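You operate a simulated robot arm through the tools that you are given. There is no shell and no other tool. Be economical: measure what you need, move in short steps, check, and stop when the job is done.

The job below is to be done with a simulated two-armed robot. You get a single attempt, and the scene is never put back.

JOB
Switch on, zero the pieces counter and start the line at speed 30.
Fine: one push of the counter's button, one of START, no jog.

The check looks at the end state, three seconds after you hand in, the way a careful person would. Anything else that was tipped, shoved, dropped, spilled or broken makes it a failure.

ROBOT AND FRAMES
Two 7-joint arms with fingered hands on one trunk, on a base that drives. Base frame: it is fixed to the floor where the robot stands at the start and does not move with it; the origin is under the middle of the robot, x ahead of it, y to its left, z up. Readings come in mm, degrees, newtons and seconds.
The left shoulder is at the start at [200, 135, 1095], the right one opposite. With the tool pointing down near the work surface each hand reaches from about 600 to 660 mm from the robot's upright axis, wherever it stands, measured 20 degrees to its own side. Places, roughly: batch key [800, 200, 1100]; black stop button [500, 400, 900]; blue cloth [-1500, -1250, 1000]; button of the metres counter [800, 500, 1200]; button of the packs counter [800, 400, 1200]; button of the pieces counter [800, 500, 1200]; crimp cartridge [-1250, -1500, 250]; dots cartridge [-1250, -1500, 1000]; drip jug [-1250, -1250, 250]; hand wheel [500, -200, 900]; job key [800, 300, 1100]; jog button [500, 400, 900]; key switch lever [700, 0, 1100]; knob of station four [600, -1000, 1300]; knob of station one [600, -300, 1300]; knob of station three [600, -800, 1300]. Payload 4 kg a hand.
The TCP of each hand is the grasp point between the finger pads, 25 mm short of the fingertips. In the tool frame z runs along the fingers and y along their closing line. The gripper opens to 88 mm. The gripper's body begins 29 mm behind the TCP. The gripper is a hand of 4 fingers: y runs from the thumb to the fingers, the wrist lies at [-13, -106, -174] in the tool frame, and closing takes about 1.5 s.
Orientation is told as [roll, pitch, yaw] about the base's x, y, z axes, in that order, counted from this pose: with the fingers straight down and the wrist toward the robot, the tool's x, y and z point along [0, 1, 0], [1, 0, 0] and [0, 0, -1] of the base frame.

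CONTROLS
- The arms move only by the tool send_rows. It takes "left_motion", "right_motion" or both (then of equal length, played together; a hand with none holds still); each is a list of rows, each an object (a shift or turn left out is 0, a gripper value left out holds the last) with "jaw": the gripper command, from -1 (shut) to 1 (fully open), values between in proportion; "travel": the shift along the tool's x, y, z in mm, a list of three; "rot": the turn, a rotation vector about the tool's x, y, z in degrees, a list of three. In form: [{"jaw": jaw, "travel": [tx, ty, tz], "rot": [ax, ay, az]}, ...]. A call has 1 to 10 rows; each row shifts and turns the commanded pose from where the row before left it, along the tool's axes as they then stand. Each row takes 0.2 s and may step no farther than 50 mm and 8.6 degrees from the row before; otherwise, or with a gripper value out of range, the whole call is refused. A pose out of reach is approached as far as the arm can. The call stops where the force on the tool passes 60 N (or 10 N more than at its start, if that is more) or the arm is blocked; 0.2 s more then pass. Each finger travels about 153 mm/s and halts on what it meets, pressing with about 23 N; the grip force reading is that of the motor and also rises with nothing between the fingers. The clock runs only during rows and for 0.2 s after the last one: add rows that do not move to give the fingers time. The reply holds the time, the measured pose of the TCP, the force on the tool along the base axes, the opening and the grip force, in the units named above and with some noise, with the torque about the TCP (base axes, N m) and any sound that the robot's microphone picked up.
- Cameras (640 x 400 px; columns grow to the right, rows downward): "scene" is now at [142.1, -10.4, 1705.5]; the picture's right is [-0.13, -0.99, 0.00], its down [-0.64, 0.08, -0.76] and it looks along [0.76, -0.10, -0.65] (base axes); focal length 214 px, centre (320, 200). "left" rides on the left gripper at [-64, -83, -98] in its tool frame; the picture's right is [-0.62, -0.37, 0.69], its down [0.71, -0.63, 0.30] and it looks along [0.32, 0.68, 0.65] (tool axes); focal length 265 px, centre (320, 200). "right" rides on the right gripper at [64, -83, -98] in its tool frame; the picture's right is [-0.62, 0.37, -0.69], its down [-0.71, -0.63, 0.30] and it looks along [-0.32, 0.68, 0.65] (tool axes); focal length 265 px, centre (320, 200). There is no depth. A picture from a camera that has moved, and an enlarged one, comes with that camera's place and axes in the base frame and with its lens.
- snapshot(camera): a new picture of that camera. No time passes.
- slide_trunk(by): slides the trunk up (or, below 0, down) by that many mm; the arms and the scene camera ride with it, the base frame stays. It gives what a move gives, with no picture.
- steer(legs): drives the robot by 1 to 6 legs, each [ahead, left, turn to the left] in mm, mm and degrees, along the robot's own axes; the way and the turn of a leg run together, so that a leg with both is an arc; at most 1500 mm and 180 degrees a leg. The arms and the cameras ride along, it lands a little off, and it stops where it bumps. It gives what a move gives.
- set_grasp(shape, hand): the hand has 4 fingers and takes this shape, open, in about a second: jaw (thumb against the fingers, like two jaws); tri (thumb and two fingers); tip (a fingertip pinch); poke (one finger out to press); point (the index stretched); flat (the hand flat); cup (the hand cupped); fist (a fist). The gripper value then closes the fingers along that shape, each until it touches; the sizes above hold for jaw. It gives what a move gives, with no picture.
- pan_tilt(pan, tilt): turns the head with the scene camera to pan (to the left, within 97 degrees either way) and tilt (down, from -29 to 69), counted from straight ahead of the robot. It gives what a move gives.
- zoom(camera, box): a new picture of the part [left, top, right, bottom] of that camera's present view, enlarged. No time passes.
- hand_in(): hands the job in; it is judged then, once.

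Work in short steps. Places have to be worked out from the pictures, the camera data and where the tool is seen: move nearer, look again, correct. Check each grasp and each placing, and mend what went wrong. You have 120 turns and 100 pictures in all, those below and enlarged ones among them. Open the grippers and draw the arms clear of the work before you hand the job in, unless the task says otherwise; then end with one line.

The tools are called after ">>>" as a command line: name --argument value ..., lists and objects as JSON in quotes. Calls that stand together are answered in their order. send_rows: Moves the arms, as the interface text tells. Its arguments: {"type":"object","properties":{"left_motion":{"type":"array"},"right_motion":{"type":"array"}},"required":[]} The other tools are called the same way: slide_trunk (by) slides the trunk up or down; set_grasp (shape, hand) gives the hand a shape; steer (legs) drives the base; pan_tilt (pan, tilt) turns the head that bears the scene camera; snapshot (camera) takes a picture; zoom (camera, box) takes an enlarged picture of a part of a camera's view; hand_in () hands the job in.

At the start:

```text
time: 0.0
left_tool_pos: [469.5, 439.4, 1379.0]
left_tcp_rot: [0.0, 0.0, 0.0]
left_wrist_force: [-0.6, -0.3, 0.3]
left_ft_torque: [0.02, -0.01, 0.0]
left_grip_width: 87.6
left_grasp_force: 0.1
left_shape: jaw
right_tool_pos: [662.3, 5.9, 1436.2]
right_tcp_rot: [0.0, 0.0, 0.0]
right_wrist_force: [0.5, 0.6, 0.4]
right_ft_torque: [0.0, -0.01, -0.03]
right_grip_width: 87.6
right_grasp_force: 0.1
right_shape: jaw
trunk travel left (down, up): [-700.0, 70.0]
robot x, y, heading: [3.4, 2.0, 0.1]
head pan, tilt: [-7.4, 40.2]
```

scene: 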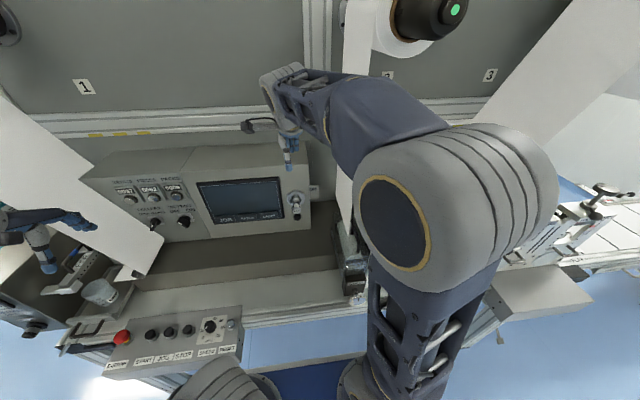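
right: 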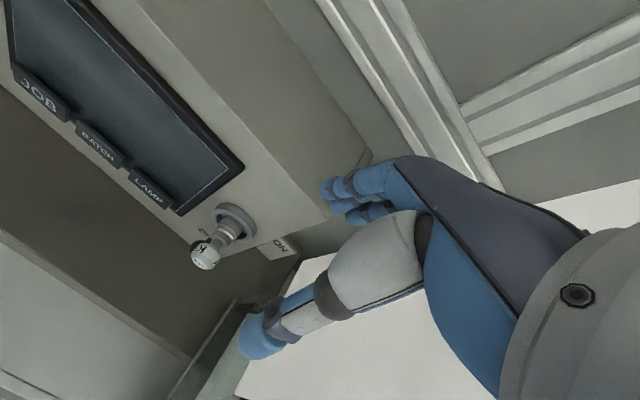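
left: 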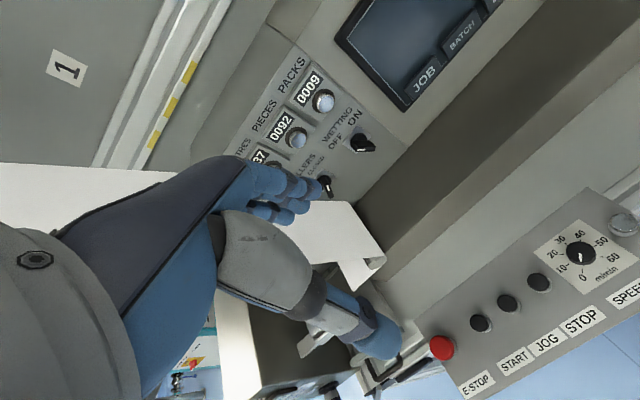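

The pictures show a sloped cabinet with counters, screen and key switch, and a lower console with E-stop, START, JOG, STOP and the speed dial. I'll enlarge these regions.

>>> zoom --camera "scene" --box '[80, 130, 340, 290]'

>>> zoom --camera "scene" --box '[40, 290, 260, 400]'

>>> zoom --camera "left" --box '[220, 40, 420, 200]'

>>> zoom --camera "left" --box '[400, 200, 640, 400]'

>>> zoom --camera "right" --box '[150, 160, 350, 310]'

```text
2.46 times, centred on (210, 210) of scene
camera zoom: at [142.1, -10.4, 1705.5], right [-0.13, -0.99, 0.0], down [-0.64, 0.08, -0.76], along [0.76, -0.1, -0.65], focal length 528 px, centre (591, 175)
```

zoom: 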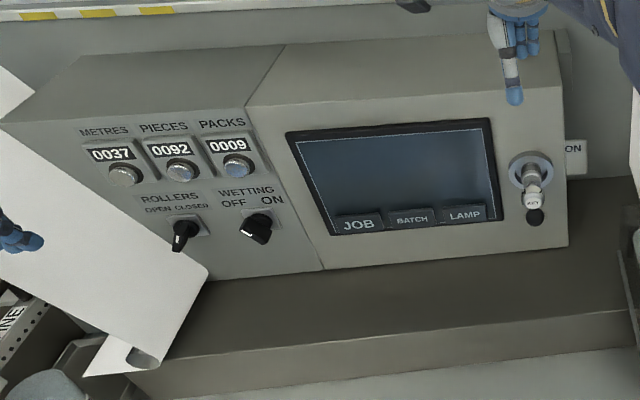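

```text
2.91 times, centred on (150, 345) of scene
camera zoom: at [142.1, -10.4, 1705.5], right [-0.13, -0.99, 0.0], down [-0.64, 0.08, -0.76], along [0.76, -0.1, -0.65], focal length 624 px, centre (814, -222)
```

zoom: 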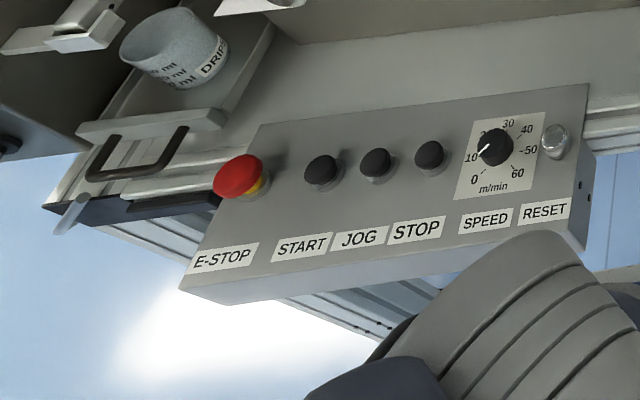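

```text
2.50 times, centred on (320, 120) of left
camera zoom: at [386.2, 373.7, 1476.0], right [-0.37, -0.62, -0.69], down [-0.63, 0.71, -0.3], along [0.68, 0.32, -0.65], focal length 664 px, centre (320, 400)
```

zoom: 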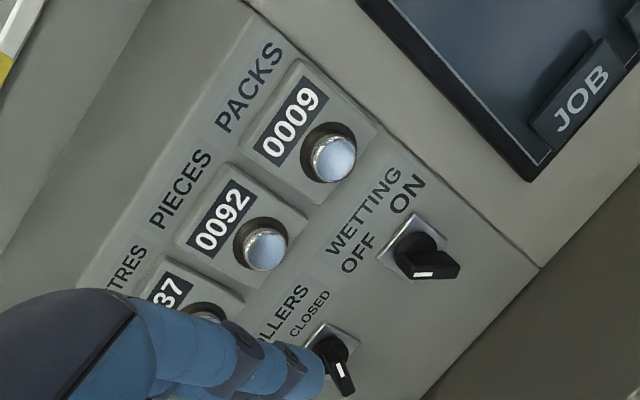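

```text
2.00 times, centred on (520, 300) of left
camera zoom: at [386.2, 373.7, 1476.0], right [-0.37, -0.62, -0.69], down [-0.63, 0.71, -0.3], along [0.68, 0.32, -0.65], focal length 531 px, centre (-80, 0)
```

zoom: 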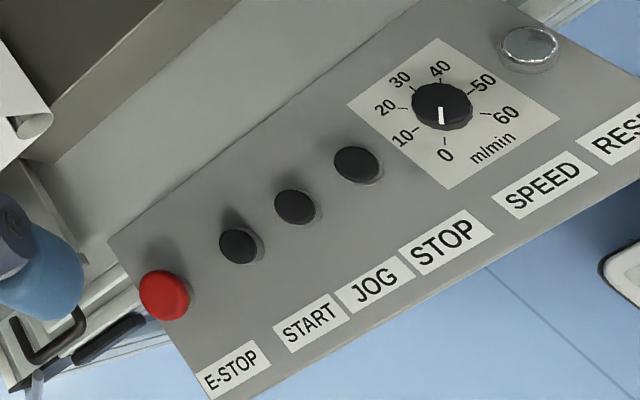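

```text
2.67 times, centred on (250, 235) of right
camera zoom: at [578.6, 71.2, 1535.1], right [0.37, -0.62, 0.69], down [-0.63, -0.71, -0.3], along [0.68, -0.32, -0.65], focal length 708 px, centre (507, 107)
```

zoom: 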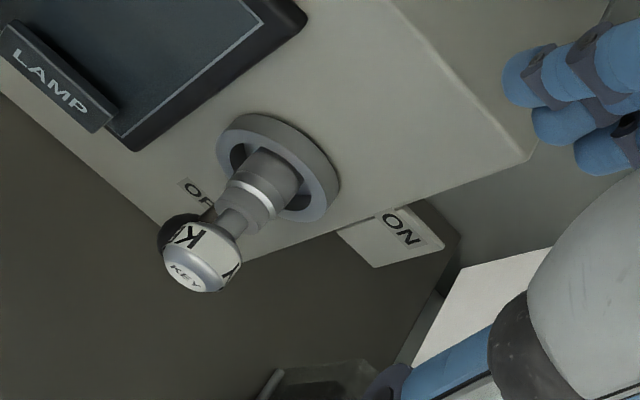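

I place the PIECES button at about [760,466,1247] and the key lever end at about [706,-2,1183]. I'll enlarge the key switch, dial, cabinet rotary switches and E-stop further.

>>> zoom --camera "scene" --box '[270, 175, 334, 225]'

>>> zoom --camera "scene" --box '[190, 310, 246, 350]'

>>> zoom --camera "right" --box '[180, 190, 308, 280]'

>>> zoom --camera "left" --box '[540, 200, 640, 300]'

```text
8.00 times, centred on (302, 200) of scene
camera zoom: at [142.1, -10.4, 1705.5], right [-0.13, -0.99, 0.0], down [-0.64, 0.08, -0.76], along [0.76, -0.1, -0.65], focal length 1716 px, centre (464, 200)
```

zoom: 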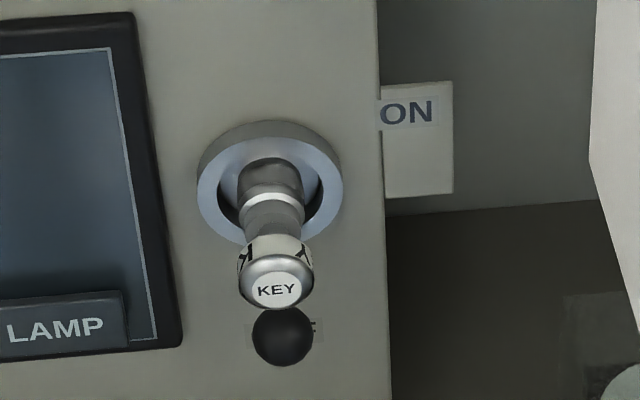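

```text
10.00 times, centred on (218, 330) of scene
camera zoom: at [142.1, -10.4, 1705.5], right [-0.13, -0.99, 0.0], down [-0.64, 0.08, -0.76], along [0.76, -0.1, -0.65], focal length 2145 px, centre (1340, -1100)
```

zoom: 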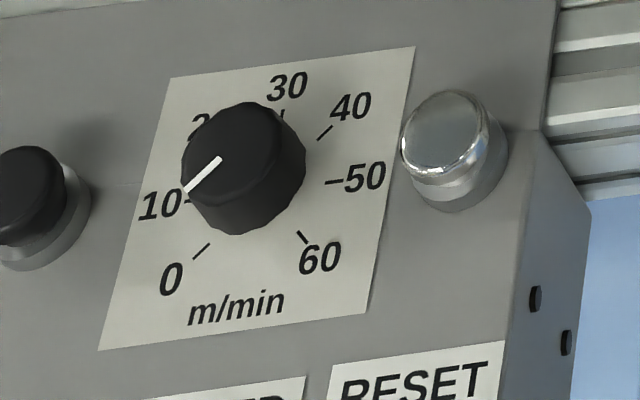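

```text
4.44 times, centred on (244, 235) of right
camera zoom: at [578.6, 71.2, 1535.1], right [0.37, -0.62, 0.69], down [-0.63, -0.71, -0.3], along [0.68, -0.32, -0.65], focal length 1180 px, centre (658, 44)
```

zoom: 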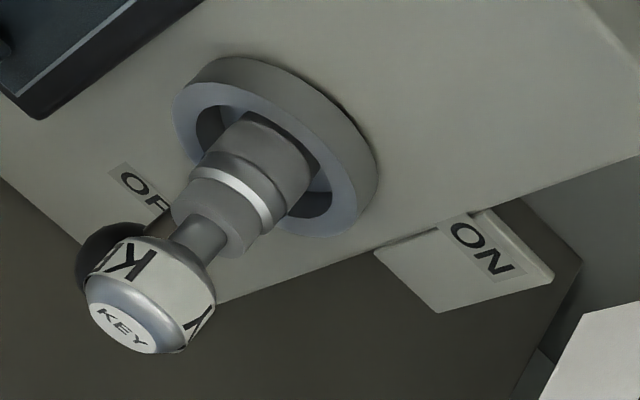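

```text
4.00 times, centred on (590, 250) of left
camera zoom: at [386.2, 373.7, 1476.0], right [-0.37, -0.62, -0.69], down [-0.63, 0.71, -0.3], along [0.68, 0.32, -0.65], focal length 1062 px, centre (-760, 0)
```

zoom: 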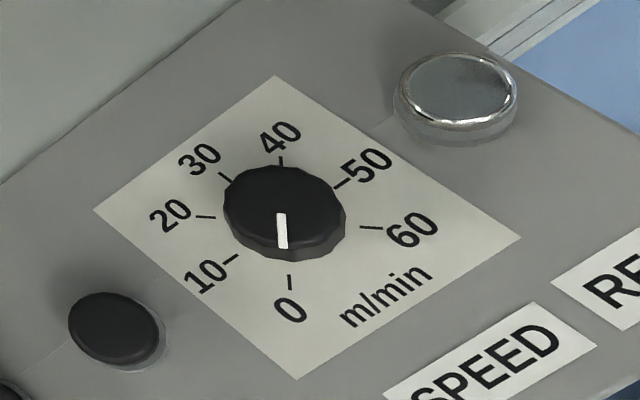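

The dial reads about 0, at [463,314,916], and 30 is at the top of its scale. The key switch needs a look from another side, so I'll back the right hand away and pitch it up so its camera faces the switch.

>>> send_rows --right_motion '[{"travel": [0, -40, 0]}, {"travel": [0, -40, 0]}, {"travel": [0, -40, 0]}, {"travel": [0, -40, 20], "rot": [-8, 0, 0]}, {"travel": [0, 0, 40], "rot": [-8, 0, 0]}, {"travel": [0, 0, 40], "rot": [-8, 0, 0]}, {"travel": [0, 0, 0], "rot": [-8, 0, 0]}, {"travel": [0, 0, 0], "rot": [-8, 0, 0]}]'

>>> snapshot --camera "right"

>>> snapshot --camera "scene"

```text
time: 1.6
left_tool_pos: [469.5, 438.5, 1378.8]
left_tcp_rot: [0.1, -0.1, 0.0]
left_wrist_force: [0.3, 0.3, 0.0]
left_ft_torque: [0.04, 0.0, -0.01]
left_grip_width: 87.5
left_grasp_force: 0.0
left_shape: jaw
right_tool_pos: [462.9, 111.4, 1307.9]
right_tcp_rot: [7.4, -21.7, 18.3]
right_wrist_force: [0.6, 0.4, -0.3]
right_ft_torque: [-0.01, 0.0, 0.03]
right_grip_width: 87.9
right_grasp_force: 0.0
right_shape: jaw
right hand out of reach, approached as far as the arm can: row 7, 8
trunk travel left (down, up): [-700.0, 70.0]
robot x, y, heading: [1.4, -1.3, 0.2]
head pan, tilt: [-7.4, 40.2]
stopped in row 8 (right hand): the arm was blocked; the commanded pose is now the measured one
```

```text
87 pictures are left
camera right: at [335.2, 125.1, 1376.2], right [0.33, -0.63, 0.7], down [-0.21, -0.77, -0.6], along [0.92, 0.05, -0.39], focal length 265 px, centre (320, 200)
```

right: 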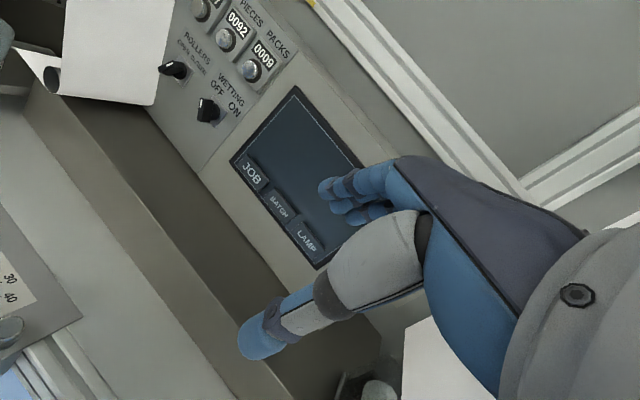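

```text
86 pictures are left
camera scene: at [142.1, -10.8, 1705.5], right [-0.13, -0.99, 0.0], down [-0.64, 0.08, -0.76], along [0.76, -0.1, -0.65], focal length 214 px, centre (320, 200)
```

scene: 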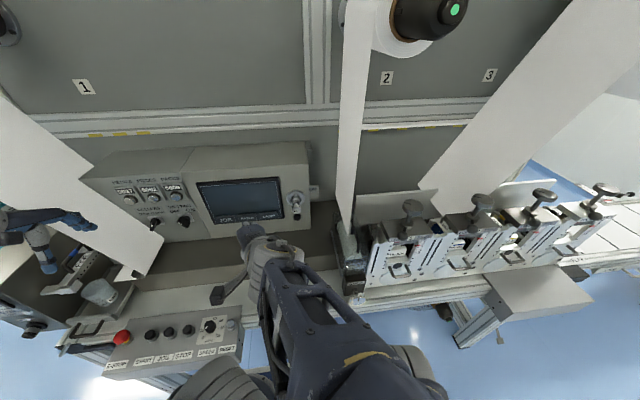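

The right arm is cramped this near the cabinet, so I'll back the base off 250 mm to give both arms working room.

>>> steer --legs '[[-250, 0, 0]]'

>>> snapshot --camera "scene"

```text
time: 3.4
left_tool_pos: [224.1, 439.5, 1378.3]
left_tcp_rot: [-0.1, 0.0, 0.0]
left_wrist_force: [-0.2, -0.8, 0.1]
left_ft_torque: [0.0, -0.01, 0.01]
left_grip_width: 87.6
left_grasp_force: 0.1
left_shape: jaw
right_tool_pos: [216.3, 113.5, 1307.6]
right_tcp_rot: [7.3, -21.7, 18.3]
right_wrist_force: [0.0, -1.2, -0.2]
right_ft_torque: [-0.04, -0.01, -0.01]
right_grip_width: 87.8
right_grasp_force: 0.1
right_shape: jaw
trunk travel left (down, up): [-700.0, 70.0]
robot x, y, heading: [-245.7, -2.4, -0.1]
head pan, tilt: [-7.4, 40.2]
```

```text
85 pictures are left
camera scene: at [-103.7, -10.4, 1705.5], right [-0.13, -0.99, 0.0], down [-0.64, 0.08, -0.76], along [0.76, -0.1, -0.65], focal length 214 px, centre (320, 200)
```

scene: 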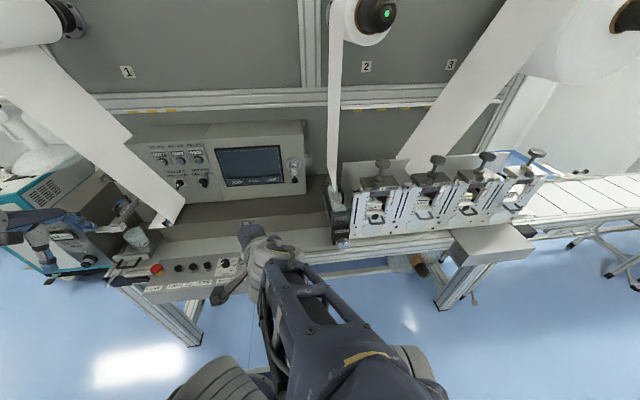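

Clear now. I'll straighten the right hand's orientation and pitch it forward in place before advancing.

>>> send_rows --right_motion '[{"travel": [0, 20, 20], "rot": [-0.73, -2.27, 5.63]}, {"travel": [0, 20, 20], "rot": [-0.73, -2.27, 5.63]}, {"travel": [0, 20, 20], "rot": [-0.73, -2.27, 5.63]}, {"travel": [-20, 20, 20], "rot": [0, -7.4, 0]}, {"travel": [-20, 0, 30], "rot": [-8, 0, 0]}, {"travel": [-20, 0, 30], "rot": [-8, 0, 0]}, {"travel": [-20, 0, 30], "rot": [-8, 0, 0]}, {"travel": [-20, 0, 30], "rot": [-8, 0, 0]}]'

>>> snapshot --camera "right"

```text
time: 3.9
left_tool_pos: [224.2, 439.6, 1378.4]
left_tcp_rot: [0.0, 0.1, -0.1]
left_wrist_force: [0.7, -0.7, -0.1]
left_ft_torque: [0.02, -0.02, -0.04]
left_grip_width: 87.3
left_grasp_force: 0.0
left_shape: jaw
right_tool_pos: [155.2, 191.0, 1280.8]
right_tcp_rot: [11.0, -17.0, 27.5]
right_wrist_force: [0.4, -0.4, 0.3]
right_ft_torque: [-0.01, 0.02, 0.01]
right_grip_width: 87.6
right_grasp_force: 0.0
right_shape: jaw
trunk travel left (down, up): [-700.0, 70.0]
robot x, y, heading: [-243.9, -0.2, 0.2]
head pan, tilt: [-7.4, 40.2]
stopped in row 2 (right hand): the arm was blocked; the commanded pose is now the measured one
```

```text
84 pictures are left
camera right: at [36.4, 179.8, 1360.8], right [0.51, -0.57, 0.64], down [-0.12, -0.79, -0.6], along [0.85, 0.23, -0.47], focal length 265 px, centre (320, 200)
```

right: 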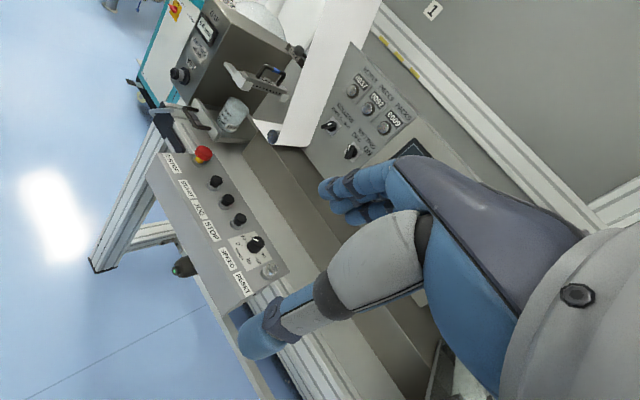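

The arm jams when folded in, so I'll first extend it outward (forward and to the right) and straighten afterwards.

>>> send_rows --right_motion '[{"travel": [-33.6, 25.4, -5]}, {"travel": [-33.6, 25.4, -5]}, {"travel": [-33.6, 25.4, -5]}, {"travel": [-33.6, 25.4, -5]}, {"travel": [-33.6, 25.4, -5]}, {"travel": [-33.6, 25.4, -5]}, {"travel": [-33.6, 25.4, -5]}, {"travel": [-33.6, 25.4, -5]}]'

```text
time: 5.7
left_tool_pos: [224.4, 439.5, 1379.4]
left_tcp_rot: [0.0, 0.0, 0.0]
left_wrist_force: [0.2, 0.0, -0.1]
left_ft_torque: [0.02, 0.03, -0.02]
left_grip_width: 87.6
left_grasp_force: 0.1
left_shape: jaw
right_tool_pos: [456.3, 38.6, 1328.0]
right_tcp_rot: [11.0, -17.0, 27.2]
right_wrist_force: [0.7, -0.4, -0.5]
right_ft_torque: [-0.03, -0.03, 0.02]
right_grip_width: 87.7
right_grasp_force: 0.1
right_shape: jaw
trunk travel left (down, up): [-700.0, 70.0]
robot x, y, heading: [-243.8, -0.7, 0.0]
head pan, tilt: [-7.4, 40.2]
```

It moved freely. Now I straighten the yaw and roll and pitch the hand forward.

>>> send_rows --right_motion '[{"rot": [-1.25, -1.98, 6.4]}, {"rot": [-1.25, -1.98, 6.4]}, {"rot": [-1.25, -1.98, 6.4]}, {"rot": [-1.25, -1.98, 6.4]}, {"rot": [0, -5.5, 0]}, {"rot": [0, -5.5, 0]}, {"travel": [-10, 0, 0], "rot": [-8, 0, 0]}, {"travel": [-10, 0, 0], "rot": [-8, 0, 0]}, {"travel": [-10, 0, 0], "rot": [-8, 0, 0]}, {"travel": [-10, 0, 0], "rot": [-8, 0, 0]}]'

>>> snapshot --camera "right"

```text
time: 7.9
left_tool_pos: [223.0, 438.9, 1379.0]
left_tcp_rot: [0.0, 0.0, 0.1]
left_wrist_force: [-0.4, -0.7, 0.1]
left_ft_torque: [-0.02, -0.01, -0.01]
left_grip_width: 87.4
left_grasp_force: 0.0
left_shape: jaw
right_tool_pos: [457.7, -1.0, 1328.5]
right_tcp_rot: [0.3, -49.1, -0.2]
right_wrist_force: [-0.2, 0.5, 0.6]
right_ft_torque: [0.03, 0.0, 0.0]
right_grip_width: 87.6
right_grasp_force: 0.0
right_shape: jaw
trunk travel left (down, up): [-700.0, 70.0]
robot x, y, heading: [-245.0, 1.8, -0.0]
head pan, tilt: [-7.4, 40.2]
```

```text
83 pictures are left
camera right: at [328.1, 64.7, 1331.1], right [-0.28, -0.62, 0.73], down [-0.18, -0.71, -0.68], along [0.94, -0.32, 0.09], focal length 265 px, centre (320, 200)
```

right: 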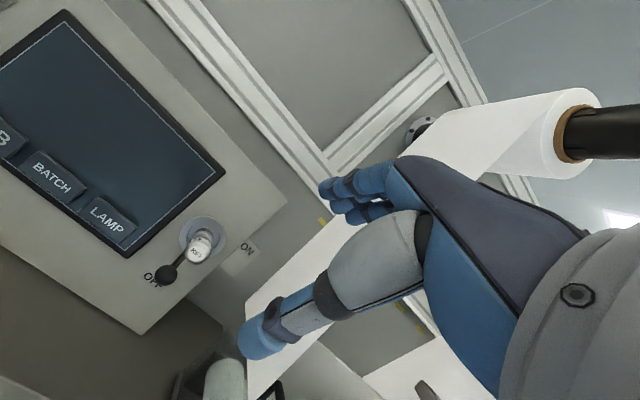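

Good view now. I'll lower the hand to look at the key switch from its own height and enlarge.

>>> send_rows --right_motion '[{"travel": [-25, -28, 24.5]}, {"travel": [-25, -28, 24.5]}, {"travel": [-25, -28, 24.5]}, {"travel": [-25, -28, 24.5]}]'

>>> snapshot --camera "right"

```text
time: 8.9
left_tool_pos: [223.1, 439.2, 1378.2]
left_tcp_rot: [0.1, -0.1, 0.0]
left_wrist_force: [-0.3, 0.2, -0.1]
left_ft_torque: [0.0, -0.02, -0.02]
left_grip_width: 87.6
left_grasp_force: 0.0
left_shape: jaw
right_tool_pos: [446.2, -46.8, 1188.1]
right_tcp_rot: [0.0, -48.9, -0.8]
right_wrist_force: [-0.6, 0.4, -0.2]
right_ft_torque: [-0.01, 0.03, -0.03]
right_grip_width: 87.8
right_grasp_force: 0.0
right_shape: jaw
right hand out of reach, approached as far as the arm can: row 3, 4
trunk travel left (down, up): [-700.0, 70.0]
robot x, y, heading: [-244.0, -2.0, 0.2]
head pan, tilt: [-7.4, 40.2]
```

```text
82 pictures are left
camera right: at [319.3, 20.0, 1190.9], right [-0.29, -0.62, 0.73], down [-0.19, -0.71, -0.68], along [0.94, -0.34, 0.09], focal length 265 px, centre (320, 200)
```

right: 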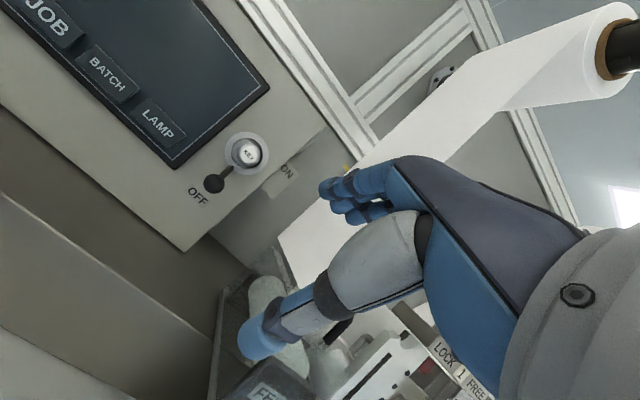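

>>> zoom --camera "right" --box '[170, 110, 330, 230]'

```text
3.33 times, centred on (250, 170) of right
camera zoom: at [319.3, 20.0, 1190.9], right [-0.29, -0.62, 0.73], down [-0.19, -0.71, -0.68], along [0.94, -0.34, 0.09], focal length 885 px, centre (553, 300)
```

zoom: 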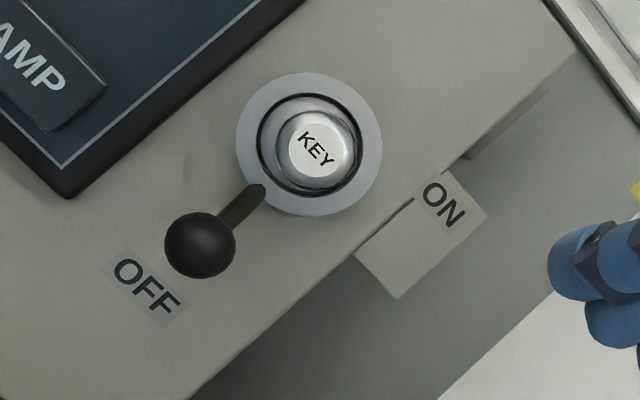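

The lever has a black ball (at about [727,0,1130]) pointing down at OFF; its pivot is at about [745,0,1195] and ON is a quarter turn to the right. I'll set the right hand to poke, pitch it level and see where the fingertip is.

>>> set_grasp --hand "right" --shape "poke"

>>> send_rows --right_motion '[{"travel": [0, 30, 30], "rot": [-8, 0, 0]}, {"travel": [0, 20, 20], "rot": [-8, 0, 0]}, {"travel": [0, 0, 20], "rot": [-8, 0, 0]}, {"travel": [0, 0, 20], "rot": [-8, 0, 0]}, {"travel": [0, 0, 20], "rot": [-7, 0, 0]}]'

>>> snapshot --camera "right"

>>> snapshot --camera "scene"

```text
time: 9.8
left_tool_pos: [222.7, 438.8, 1378.9]
left_tcp_rot: [0.0, 0.1, 0.1]
left_wrist_force: [0.7, -0.2, -0.7]
left_ft_torque: [-0.01, 0.02, -0.03]
left_grip_width: 87.7
left_grasp_force: 0.0
left_shape: jaw
right_tool_pos: [447.3, -46.8, 1188.7]
right_tcp_rot: [0.0, -49.0, -0.8]
right_wrist_force: [-0.2, 0.3, 0.0]
right_ft_torque: [-0.02, 0.03, 0.03]
right_grip_width: 0.2
right_grasp_force: 0.0
right_shape: poke
trunk travel left (down, up): [-700.0, 70.0]
robot x, y, heading: [-244.1, 1.8, -0.1]
head pan, tilt: [-7.4, 40.2]
```

```text
time: 11.0
left_tool_pos: [222.1, 439.2, 1379.3]
left_tcp_rot: [0.0, 0.0, 0.0]
left_wrist_force: [0.6, 0.0, -0.7]
left_ft_torque: [0.0, -0.01, -0.01]
left_grip_width: 87.4
left_grasp_force: 0.1
left_shape: jaw
right_tool_pos: [562.3, 30.9, 1189.4]
right_tcp_rot: [0.8, -88.3, -1.5]
right_wrist_force: [0.7, 0.2, 1.1]
right_ft_torque: [-0.02, -0.01, -0.01]
right_grip_width: 0.0
right_grasp_force: 0.0
right_shape: poke
right hand out of reach, approached as far as the arm can: row 1, 2, 3, 4, 5
trunk travel left (down, up): [-700.0, 70.0]
robot x, y, heading: [-244.5, 3.5, -0.2]
head pan, tilt: [-7.4, 40.2]
```

```text
80 pictures are left
camera right: at [462.2, 97.1, 1111.2], right [-0.69, -0.61, 0.39], down [0.28, -0.72, -0.64], along [0.67, -0.33, 0.66], focal length 265 px, centre (320, 200)
```

right: 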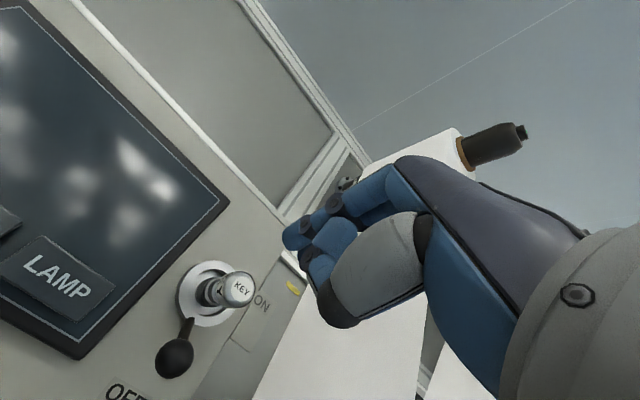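

```text
79 pictures are left
camera scene: at [-104.0, -10.5, 1705.5], right [-0.13, -0.99, 0.0], down [-0.64, 0.08, -0.76], along [0.76, -0.1, -0.65], focal length 214 px, centre (320, 200)
```

scene: 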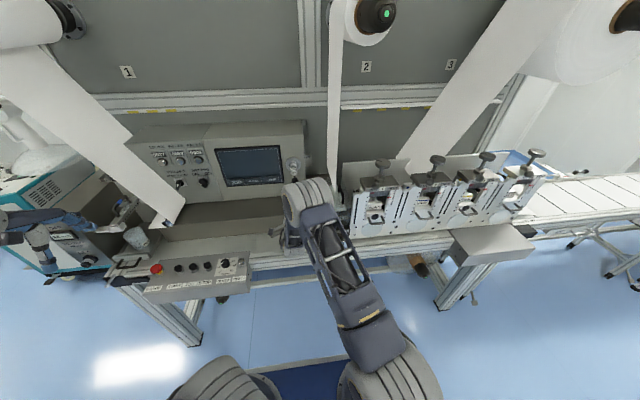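

The hand is level now. I'll first command it left so that the pose becomes reachable, then look closely at the extended finger.

>>> send_rows --right_motion '[{"travel": [40, 0, 0]}, {"travel": [40, 0, 0]}, {"travel": [40, 0, 0]}, {"travel": [30, 0, 0]}]'

>>> zoom --camera "scene" --box '[230, 130, 358, 210]'

>>> zoom --camera "right" --box '[140, 150, 396, 350]'

```text
time: 12.0
left_tool_pos: [224.5, 439.1, 1379.2]
left_tcp_rot: [0.0, 0.0, -0.1]
left_wrist_force: [0.5, 0.0, 1.2]
left_ft_torque: [0.03, 0.02, 0.02]
left_grip_width: 87.4
left_grasp_force: 0.2
left_shape: jaw
right_tool_pos: [563.3, 178.4, 1191.4]
right_tcp_rot: [2.4, -88.1, -2.5]
right_wrist_force: [-0.3, 0.2, -0.6]
right_ft_torque: [-0.03, 0.0, 0.03]
right_grip_width: 0.0
right_grasp_force: 0.0
right_shape: poke
trunk travel left (down, up): [-700.0, 70.0]
robot x, y, heading: [-244.9, 2.1, -0.0]
head pan, tilt: [-7.4, 40.2]
```

```text
5.00 times, centred on (294, 170) of scene
camera zoom: at [-103.6, -10.7, 1705.5], right [-0.13, -0.99, 0.0], down [-0.64, 0.08, -0.76], along [0.76, -0.1, -0.65], focal length 1072 px, centre (450, 350)
```

zoom: 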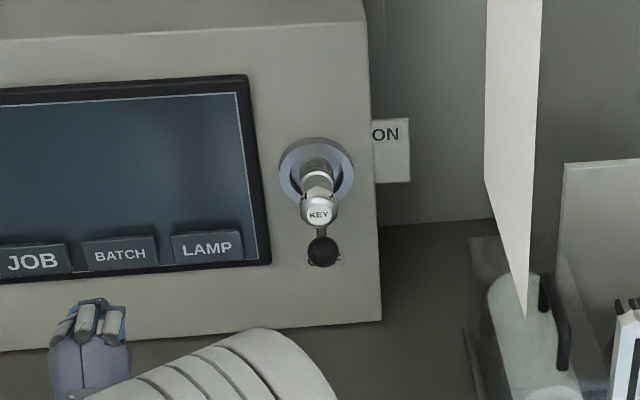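

```text
2.00 times, centred on (268, 250) of right
camera zoom: at [462.1, 244.3, 1112.8], right [-0.68, -0.62, 0.39], down [0.28, -0.71, -0.64], along [0.68, -0.33, 0.66], focal length 531 px, centre (424, 100)
```

zoom: 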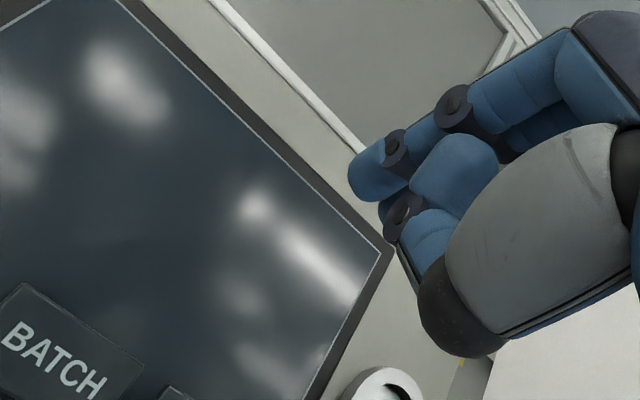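

I'll enlarge the hand in the scene view to find the poke fingertip.

>>> zoom --camera "scene" --box '[226, 180, 274, 216]'

>>> snapshot --camera "left"

```text
11.11 times, centred on (250, 198) of scene
camera zoom: at [-103.6, -10.7, 1705.5], right [-0.13, -0.99, 0.0], down [-0.64, 0.08, -0.76], along [0.76, -0.1, -0.65], focal length 2383 px, centre (1098, 222)
```

zoom: 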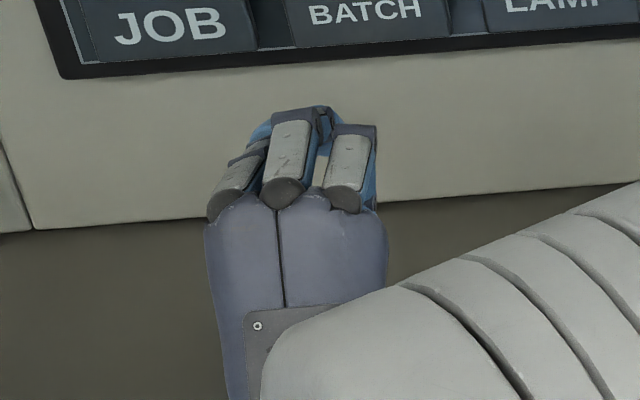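

```text
75 pictures are left
camera left: at [140.6, 373.2, 1476.0], right [-0.37, -0.62, -0.69], down [-0.63, 0.72, -0.3], along [0.68, 0.32, -0.65], focal length 265 px, centre (320, 200)
```

left: 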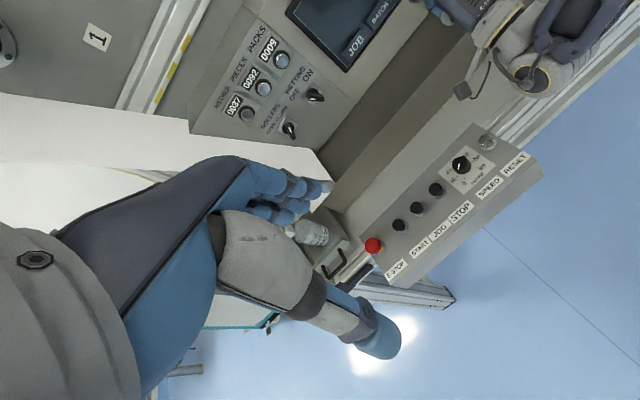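

The left camera catches the right hand at its top edge, so I'll enlarge that.

>>> zoom --camera "left" --box '[390, 0, 518, 80]'

```text
5.00 times, centred on (454, 40) of left
camera zoom: at [140.6, 373.2, 1476.0], right [-0.37, -0.62, -0.69], down [-0.63, 0.72, -0.3], along [0.68, 0.32, -0.65], focal length 1327 px, centre (-350, 1000)
```

zoom: 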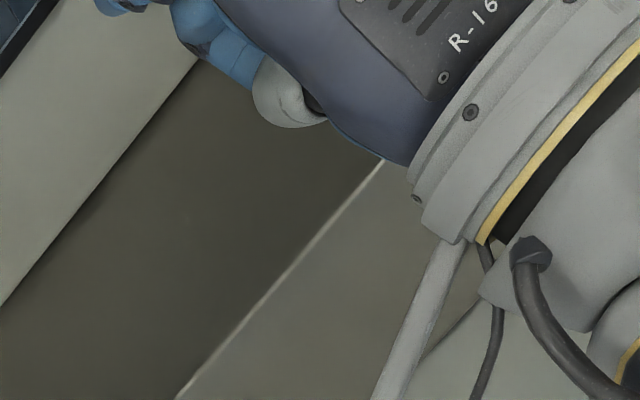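

The tip is just out of frame, so I'll shift the right hand a little left and down and look again with both cameras.

>>> send_rows --right_motion '[{"travel": [40, -20, 0]}, {"travel": [30, -30, 0]}]'

>>> zoom --camera "left" --box '[380, 0, 508, 80]'

```text
time: 12.6
left_tool_pos: [223.5, 438.3, 1378.9]
left_tcp_rot: [0.0, -0.1, 0.0]
left_wrist_force: [0.1, -0.3, -0.3]
left_ft_torque: [0.02, 0.01, -0.04]
left_grip_width: 87.6
left_grasp_force: 0.1
left_shape: jaw
right_tool_pos: [561.8, 249.0, 1142.5]
right_tcp_rot: [4.0, -88.1, -4.0]
right_wrist_force: [-0.9, 0.1, -0.4]
right_ft_torque: [0.02, 0.0, 0.0]
right_grip_width: 0.0
right_grasp_force: 0.0
right_shape: poke
trunk travel left (down, up): [-700.0, 70.0]
robot x, y, heading: [-248.5, -0.2, -0.3]
head pan, tilt: [-7.4, 40.2]
```

```text
5.00 times, centred on (444, 40) of left
camera zoom: at [140.6, 373.1, 1476.1], right [-0.37, -0.62, -0.69], down [-0.63, 0.72, -0.3], along [0.68, 0.32, -0.65], focal length 1327 px, centre (-300, 1000)
```

zoom: 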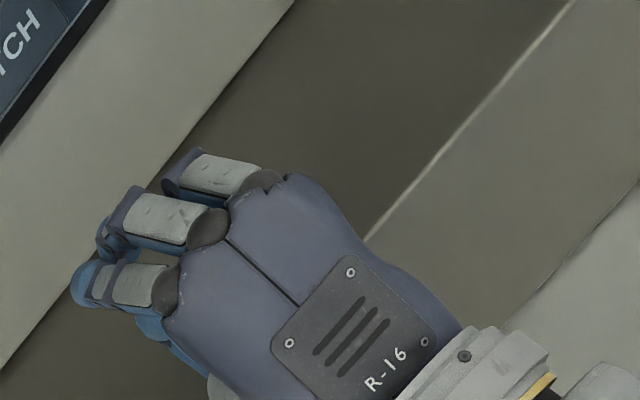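

Poke puts the tip near tool [6,-2,25], but the curled knuckles reach nearly as far. I'll compare with the "point" shape.

>>> set_grasp --hand "right" --shape "point"

>>> zoom --camera "left" --box '[360, 0, 488, 80]'

>>> snapshot --camera "right"

```text
time: 13.5
left_tool_pos: [223.4, 438.2, 1380.0]
left_tcp_rot: [-0.1, 0.0, 0.1]
left_wrist_force: [0.4, 0.0, 0.1]
left_ft_torque: [-0.01, -0.01, 0.01]
left_grip_width: 88.0
left_grasp_force: 0.0
left_shape: jaw
right_tool_pos: [561.5, 249.1, 1142.8]
right_tcp_rot: [3.2, -88.1, -3.1]
right_wrist_force: [0.8, 0.5, 0.1]
right_ft_torque: [0.01, -0.01, 0.02]
right_grip_width: 0.1
right_grasp_force: 0.0
right_shape: point
trunk travel left (down, up): [-700.0, 70.0]
robot x, y, heading: [-245.7, -1.7, 0.1]
head pan, tilt: [-7.4, 40.2]
```

```text
5.00 times, centred on (424, 40) of left
camera zoom: at [140.4, 373.6, 1476.0], right [-0.37, -0.62, -0.69], down [-0.63, 0.71, -0.3], along [0.68, 0.32, -0.65], focal length 1327 px, centre (-200, 1000)
```

zoom: 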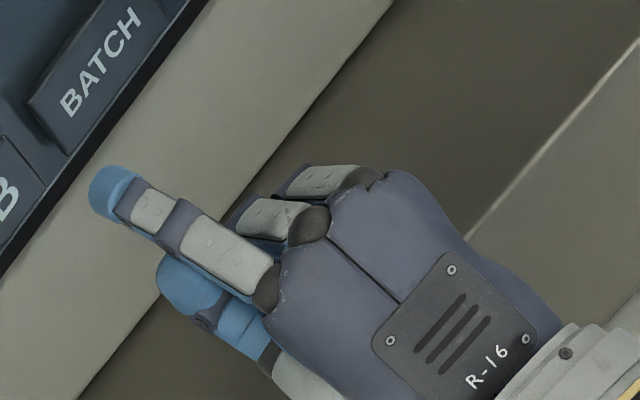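

```text
71 pictures are left
camera right: at [460.7, 314.1, 1063.6], right [-0.68, -0.62, 0.39], down [0.28, -0.71, -0.64], along [0.68, -0.33, 0.66], focal length 265 px, centre (320, 200)
```

right: 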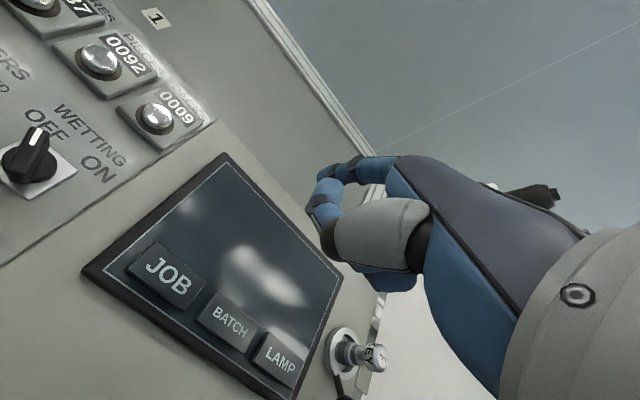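

Point gives a clearly leading index. I'll enlarge the right view to triangulate its tip.

>>> zoom --camera "right" --box '[290, 130, 418, 210]'

```text
5.00 times, centred on (354, 170) of right
camera zoom: at [460.7, 314.1, 1063.6], right [-0.68, -0.62, 0.39], down [0.28, -0.71, -0.64], along [0.68, -0.33, 0.66], focal length 1327 px, centre (150, 350)
```

zoom: 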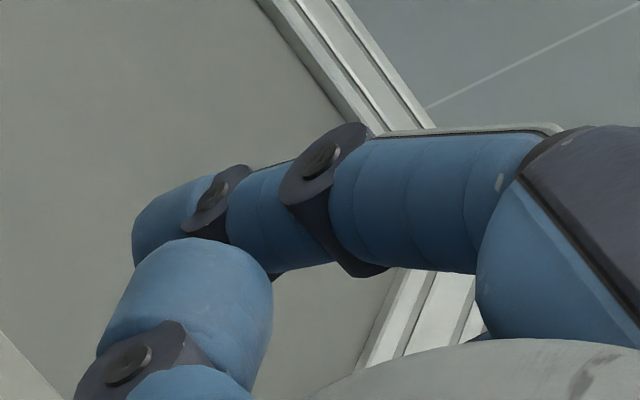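

The point tip lies at about tool [12,52,22]. I'll bring the tip to the left of the lever ball, approaching in stages, starting forward, right and down.

>>> send_rows --right_motion '[{"travel": [-20, -15, 24]}, {"travel": [-30, -15, 24]}, {"travel": [-40, -15, 24]}, {"travel": [-40, -15, 24]}, {"travel": [-40, -5, 24]}, {"travel": [-40, 0, 0]}]'

>>> snapshot --camera "right"

>>> zoom --camera "scene" --box '[230, 140, 358, 220]'

```text
time: 14.9
left_tool_pos: [223.6, 438.9, 1378.7]
left_tcp_rot: [0.0, -0.1, -0.1]
left_wrist_force: [0.6, -0.2, 0.3]
left_ft_torque: [-0.01, 0.0, -0.02]
left_grip_width: 87.5
left_grasp_force: 0.0
left_shape: jaw
right_tool_pos: [679.2, 39.1, 1074.0]
right_tcp_rot: [4.0, -88.2, -4.3]
right_wrist_force: [0.4, 0.2, 0.3]
right_ft_torque: [0.06, 0.01, -0.01]
right_grip_width: 0.0
right_grasp_force: 0.0
right_shape: point
trunk travel left (down, up): [-700.0, 70.0]
robot x, y, heading: [-247.9, 2.7, 0.1]
head pan, tilt: [-7.4, 40.2]
```

```text
69 pictures are left
camera right: at [578.1, 103.9, 994.5], right [-0.68, -0.62, 0.39], down [0.28, -0.71, -0.64], along [0.68, -0.33, 0.66], focal length 265 px, centre (320, 200)
```

right: 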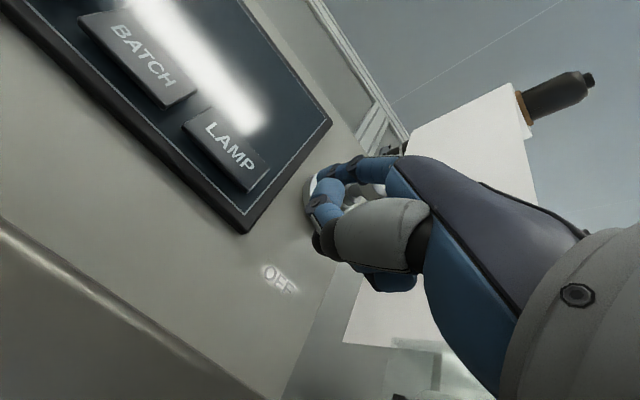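

```text
5.00 times, centred on (294, 180) of scene
camera zoom: at [-103.8, -9.8, 1705.5], right [-0.13, -0.99, 0.0], down [-0.64, 0.08, -0.76], along [0.76, -0.1, -0.65], focal length 1072 px, centre (450, 300)
```

zoom: 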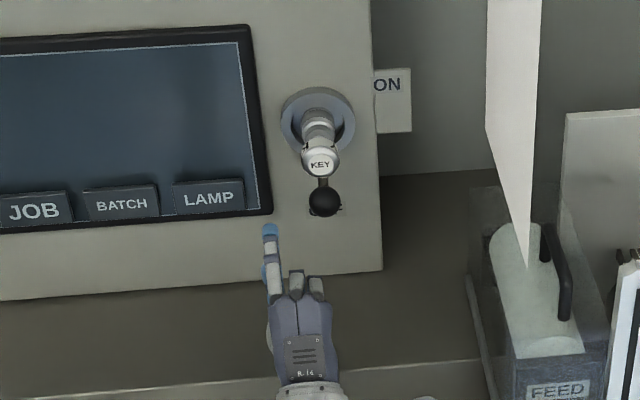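

The tip is at about [701,50,1120], just left of the ball as planned. I'll advance 36 mm so that the finger sits beside the ball.

>>> send_rows --right_motion '[{"travel": [0, 4, 18]}, {"travel": [-8, 3, 18]}]'

>>> zoom --camera "scene" --box '[260, 150, 324, 190]'

```text
time: 15.5
left_tool_pos: [224.5, 438.7, 1378.8]
left_tcp_rot: [0.0, 0.1, 0.0]
left_wrist_force: [-0.8, -0.3, 0.2]
left_ft_torque: [-0.04, 0.01, -0.01]
left_grip_width: 87.4
left_grasp_force: 0.1
left_shape: jaw
right_tool_pos: [715.9, 30.4, 1078.2]
right_tcp_rot: [2.7, -88.1, -2.7]
right_wrist_force: [0.0, 0.2, 0.4]
right_ft_torque: [0.0, -0.02, 0.03]
right_grip_width: 0.3
right_grasp_force: 0.1
right_shape: point
trunk travel left (down, up): [-700.0, 70.0]
robot x, y, heading: [-244.1, 1.4, 0.1]
head pan, tilt: [-7.4, 40.2]
```

```text
10.00 times, centred on (292, 170) of scene
camera zoom: at [-103.8, -10.3, 1705.5], right [-0.13, -0.99, 0.0], down [-0.64, 0.08, -0.76], along [0.76, -0.1, -0.65], focal length 2145 px, centre (600, 500)
```

zoom: 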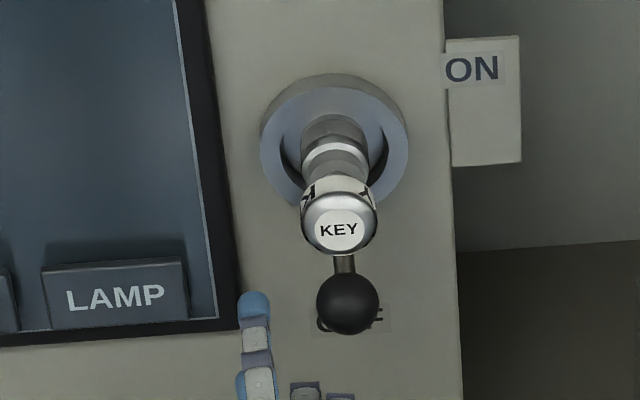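

The finger is 45 mm left of the ball at its height. I'll push right, starting the arc to about 40°, then check.

>>> send_rows --right_motion '[{"travel": [-22, 0, 3]}, {"travel": [-12, -1.5, 0]}, {"travel": [-12, -1.5, 0]}, {"travel": [-12, 2, 0]}, {"travel": [-11.5, 3, 0]}]'

>>> zoom --camera "scene" --box '[260, 150, 324, 190]'

```text
time: 16.2
left_tool_pos: [220.5, 438.7, 1379.6]
left_tcp_rot: [0.0, -0.1, 0.0]
left_wrist_force: [0.4, -0.3, 0.7]
left_ft_torque: [0.0, 0.01, 0.03]
left_grip_width: 87.5
left_grasp_force: 0.1
left_shape: jaw
right_tool_pos: [725.4, 11.7, 1075.8]
right_tcp_rot: [11.0, -89.1, -11.2]
right_wrist_force: [-44.9, -5.4, 22.7]
right_ft_torque: [-0.69, 5.47, -0.05]
right_grip_width: 0.0
right_grasp_force: 0.0
right_shape: point
right hand out of reach, approached as far as the arm can: row 1, 2, 3
trunk travel left (down, up): [-700.0, 70.0]
robot x, y, heading: [-246.4, 2.7, 0.4]
head pan, tilt: [-7.4, 40.2]
stopped in row 3 (right hand): the force on the tool passed its limit (the readings are from after the stop); the commanded pose is now the measured one
```

```text
10.00 times, centred on (292, 170) of scene
camera zoom: at [-107.4, -10.5, 1706.1], right [-0.13, -0.99, 0.0], down [-0.64, 0.08, -0.77], along [0.76, -0.1, -0.64], focal length 2145 px, centre (600, 500)
```

zoom: 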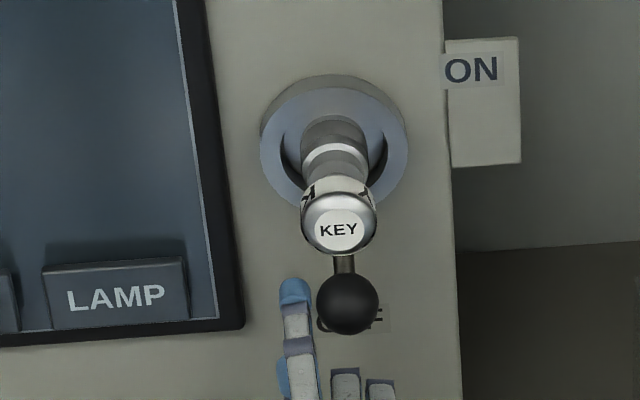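

The finger touched the panel because the arm hit a reach limit here and drifted forward. I'll back straight out, then shift the base to the right, since this arm worked more freely further to its left.

>>> send_rows --right_motion '[{"travel": [0, 0, -15]}, {"travel": [10, 0, -40]}, {"travel": [20, 0, -40]}]'

>>> steer --legs '[[0, -200, 0]]'

>>> snapshot --camera "scene"

```text
time: 17.1
left_tool_pos: [222.8, 439.5, 1378.6]
left_tcp_rot: [-0.1, -0.1, -0.1]
left_wrist_force: [-0.2, 0.0, 1.0]
left_ft_torque: [0.0, 0.07, -0.02]
left_grip_width: 87.6
left_grasp_force: 0.0
left_shape: jaw
right_tool_pos: [636.3, 50.1, 1072.7]
right_tcp_rot: [6.2, -88.5, -6.3]
right_wrist_force: [0.5, -0.4, -0.6]
right_ft_torque: [0.01, -0.01, -0.03]
right_grip_width: 0.1
right_grasp_force: 0.0
right_shape: point
right hand out of reach, approached as far as the arm can: row 1, 2
trunk travel left (down, up): [-700.0, 70.0]
robot x, y, heading: [-243.5, 0.9, -0.0]
head pan, tilt: [-7.4, 40.2]
```

```text
time: 18.5
left_tool_pos: [222.3, 276.9, 1379.0]
left_tcp_rot: [0.1, 0.1, 0.1]
left_wrist_force: [-0.2, -0.2, -0.1]
left_ft_torque: [0.02, 0.02, -0.03]
left_grip_width: 87.5
left_grasp_force: 0.0
left_shape: jaw
right_tool_pos: [634.8, -93.6, 1074.0]
right_tcp_rot: [23.1, -88.3, -21.3]
right_wrist_force: [1.5, 0.3, 0.6]
right_ft_torque: [0.05, 0.06, -0.04]
right_grip_width: 80.9
right_grasp_force: 0.1
right_shape: point
trunk travel left (down, up): [-700.0, 70.0]
robot x, y, heading: [-246.0, -166.8, 0.0]
head pan, tilt: [-7.4, 40.2]
stopped in leg 1: the robot was blocked; the commanded pose is now the measured one
```

```text
65 pictures are left
camera scene: at [-104.2, -173.3, 1705.5], right [-0.13, -0.99, 0.0], down [-0.64, 0.08, -0.76], along [0.76, -0.1, -0.65], focal length 214 px, centre (320, 200)
```

scene: 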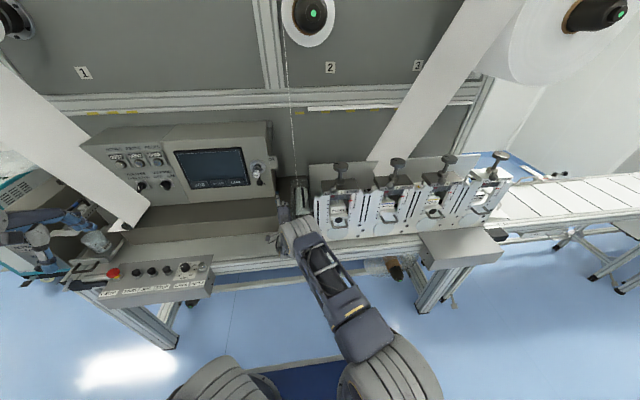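

The drive stopped because the right hand met something, probably the feed unit, so I'll look closely before moving.

>>> zoom --camera "scene" --box '[250, 150, 378, 240]'

>>> snapshot --camera "right"

```text
4.44 times, centred on (314, 195) of scene
camera zoom: at [-104.2, -173.3, 1705.5], right [-0.13, -0.99, 0.0], down [-0.64, 0.08, -0.76], along [0.76, -0.1, -0.65], focal length 953 px, centre (347, 222)
```

zoom: 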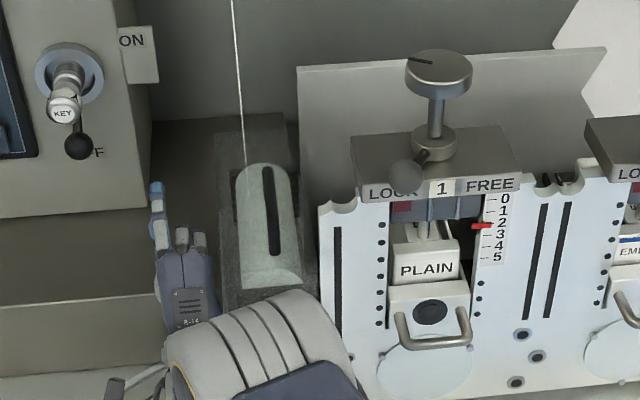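

```text
63 pictures are left
camera right: at [532.5, -31.8, 995.0], right [-0.66, -0.64, 0.38], down [0.31, -0.7, -0.65], along [0.68, -0.31, 0.66], focal length 265 px, centre (320, 200)
```

right: 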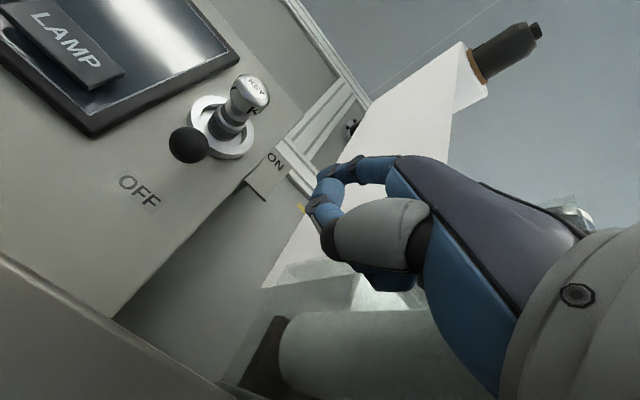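

The feed unit looks undisturbed; the hand merely rested against its side. I'll move the hand left, away from it, back to the left of the lever ball, keeping the tip short of the ball's depth.

>>> send_rows --right_motion '[{"travel": [30, 0, 0]}, {"travel": [30, 0, 0]}, {"travel": [30, 0, 0]}, {"travel": [30, 0, 0]}]'

>>> snapshot --camera "right"

>>> zoom --camera "scene" --box '[220, 150, 300, 200]'

```text
time: 19.5
left_tool_pos: [222.9, 275.1, 1380.3]
left_tcp_rot: [0.2, 0.0, 0.0]
left_wrist_force: [-0.6, 0.2, 0.1]
left_ft_torque: [0.0, 0.0, -0.02]
left_grip_width: 87.7
left_grasp_force: 0.0
left_shape: jaw
right_tool_pos: [631.2, 24.2, 1072.7]
right_tcp_rot: [22.4, -88.4, -20.8]
right_wrist_force: [-0.2, 0.2, 0.4]
right_ft_torque: [0.0, -0.04, 0.0]
right_grip_width: 80.6
right_grasp_force: 0.0
right_shape: point
trunk travel left (down, up): [-700.0, 70.0]
robot x, y, heading: [-246.9, -162.0, 0.1]
head pan, tilt: [-7.4, 40.2]
```

```text
62 pictures are left
camera right: at [529.7, 87.9, 994.9], right [-0.67, -0.64, 0.38], down [0.31, -0.7, -0.65], along [0.68, -0.31, 0.66], focal length 265 px, centre (320, 200)
```

right: 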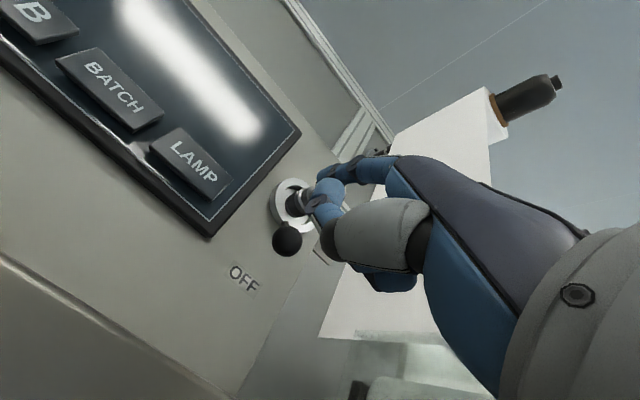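

```text
8.00 times, centred on (260, 175) of scene
camera zoom: at [-104.1, -173.8, 1705.5], right [-0.13, -0.99, 0.0], down [-0.64, 0.08, -0.76], along [0.76, -0.1, -0.65], focal length 1716 px, centre (800, 400)
```

zoom: 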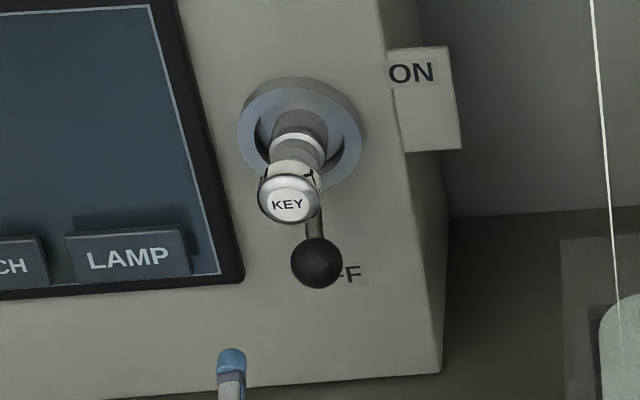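

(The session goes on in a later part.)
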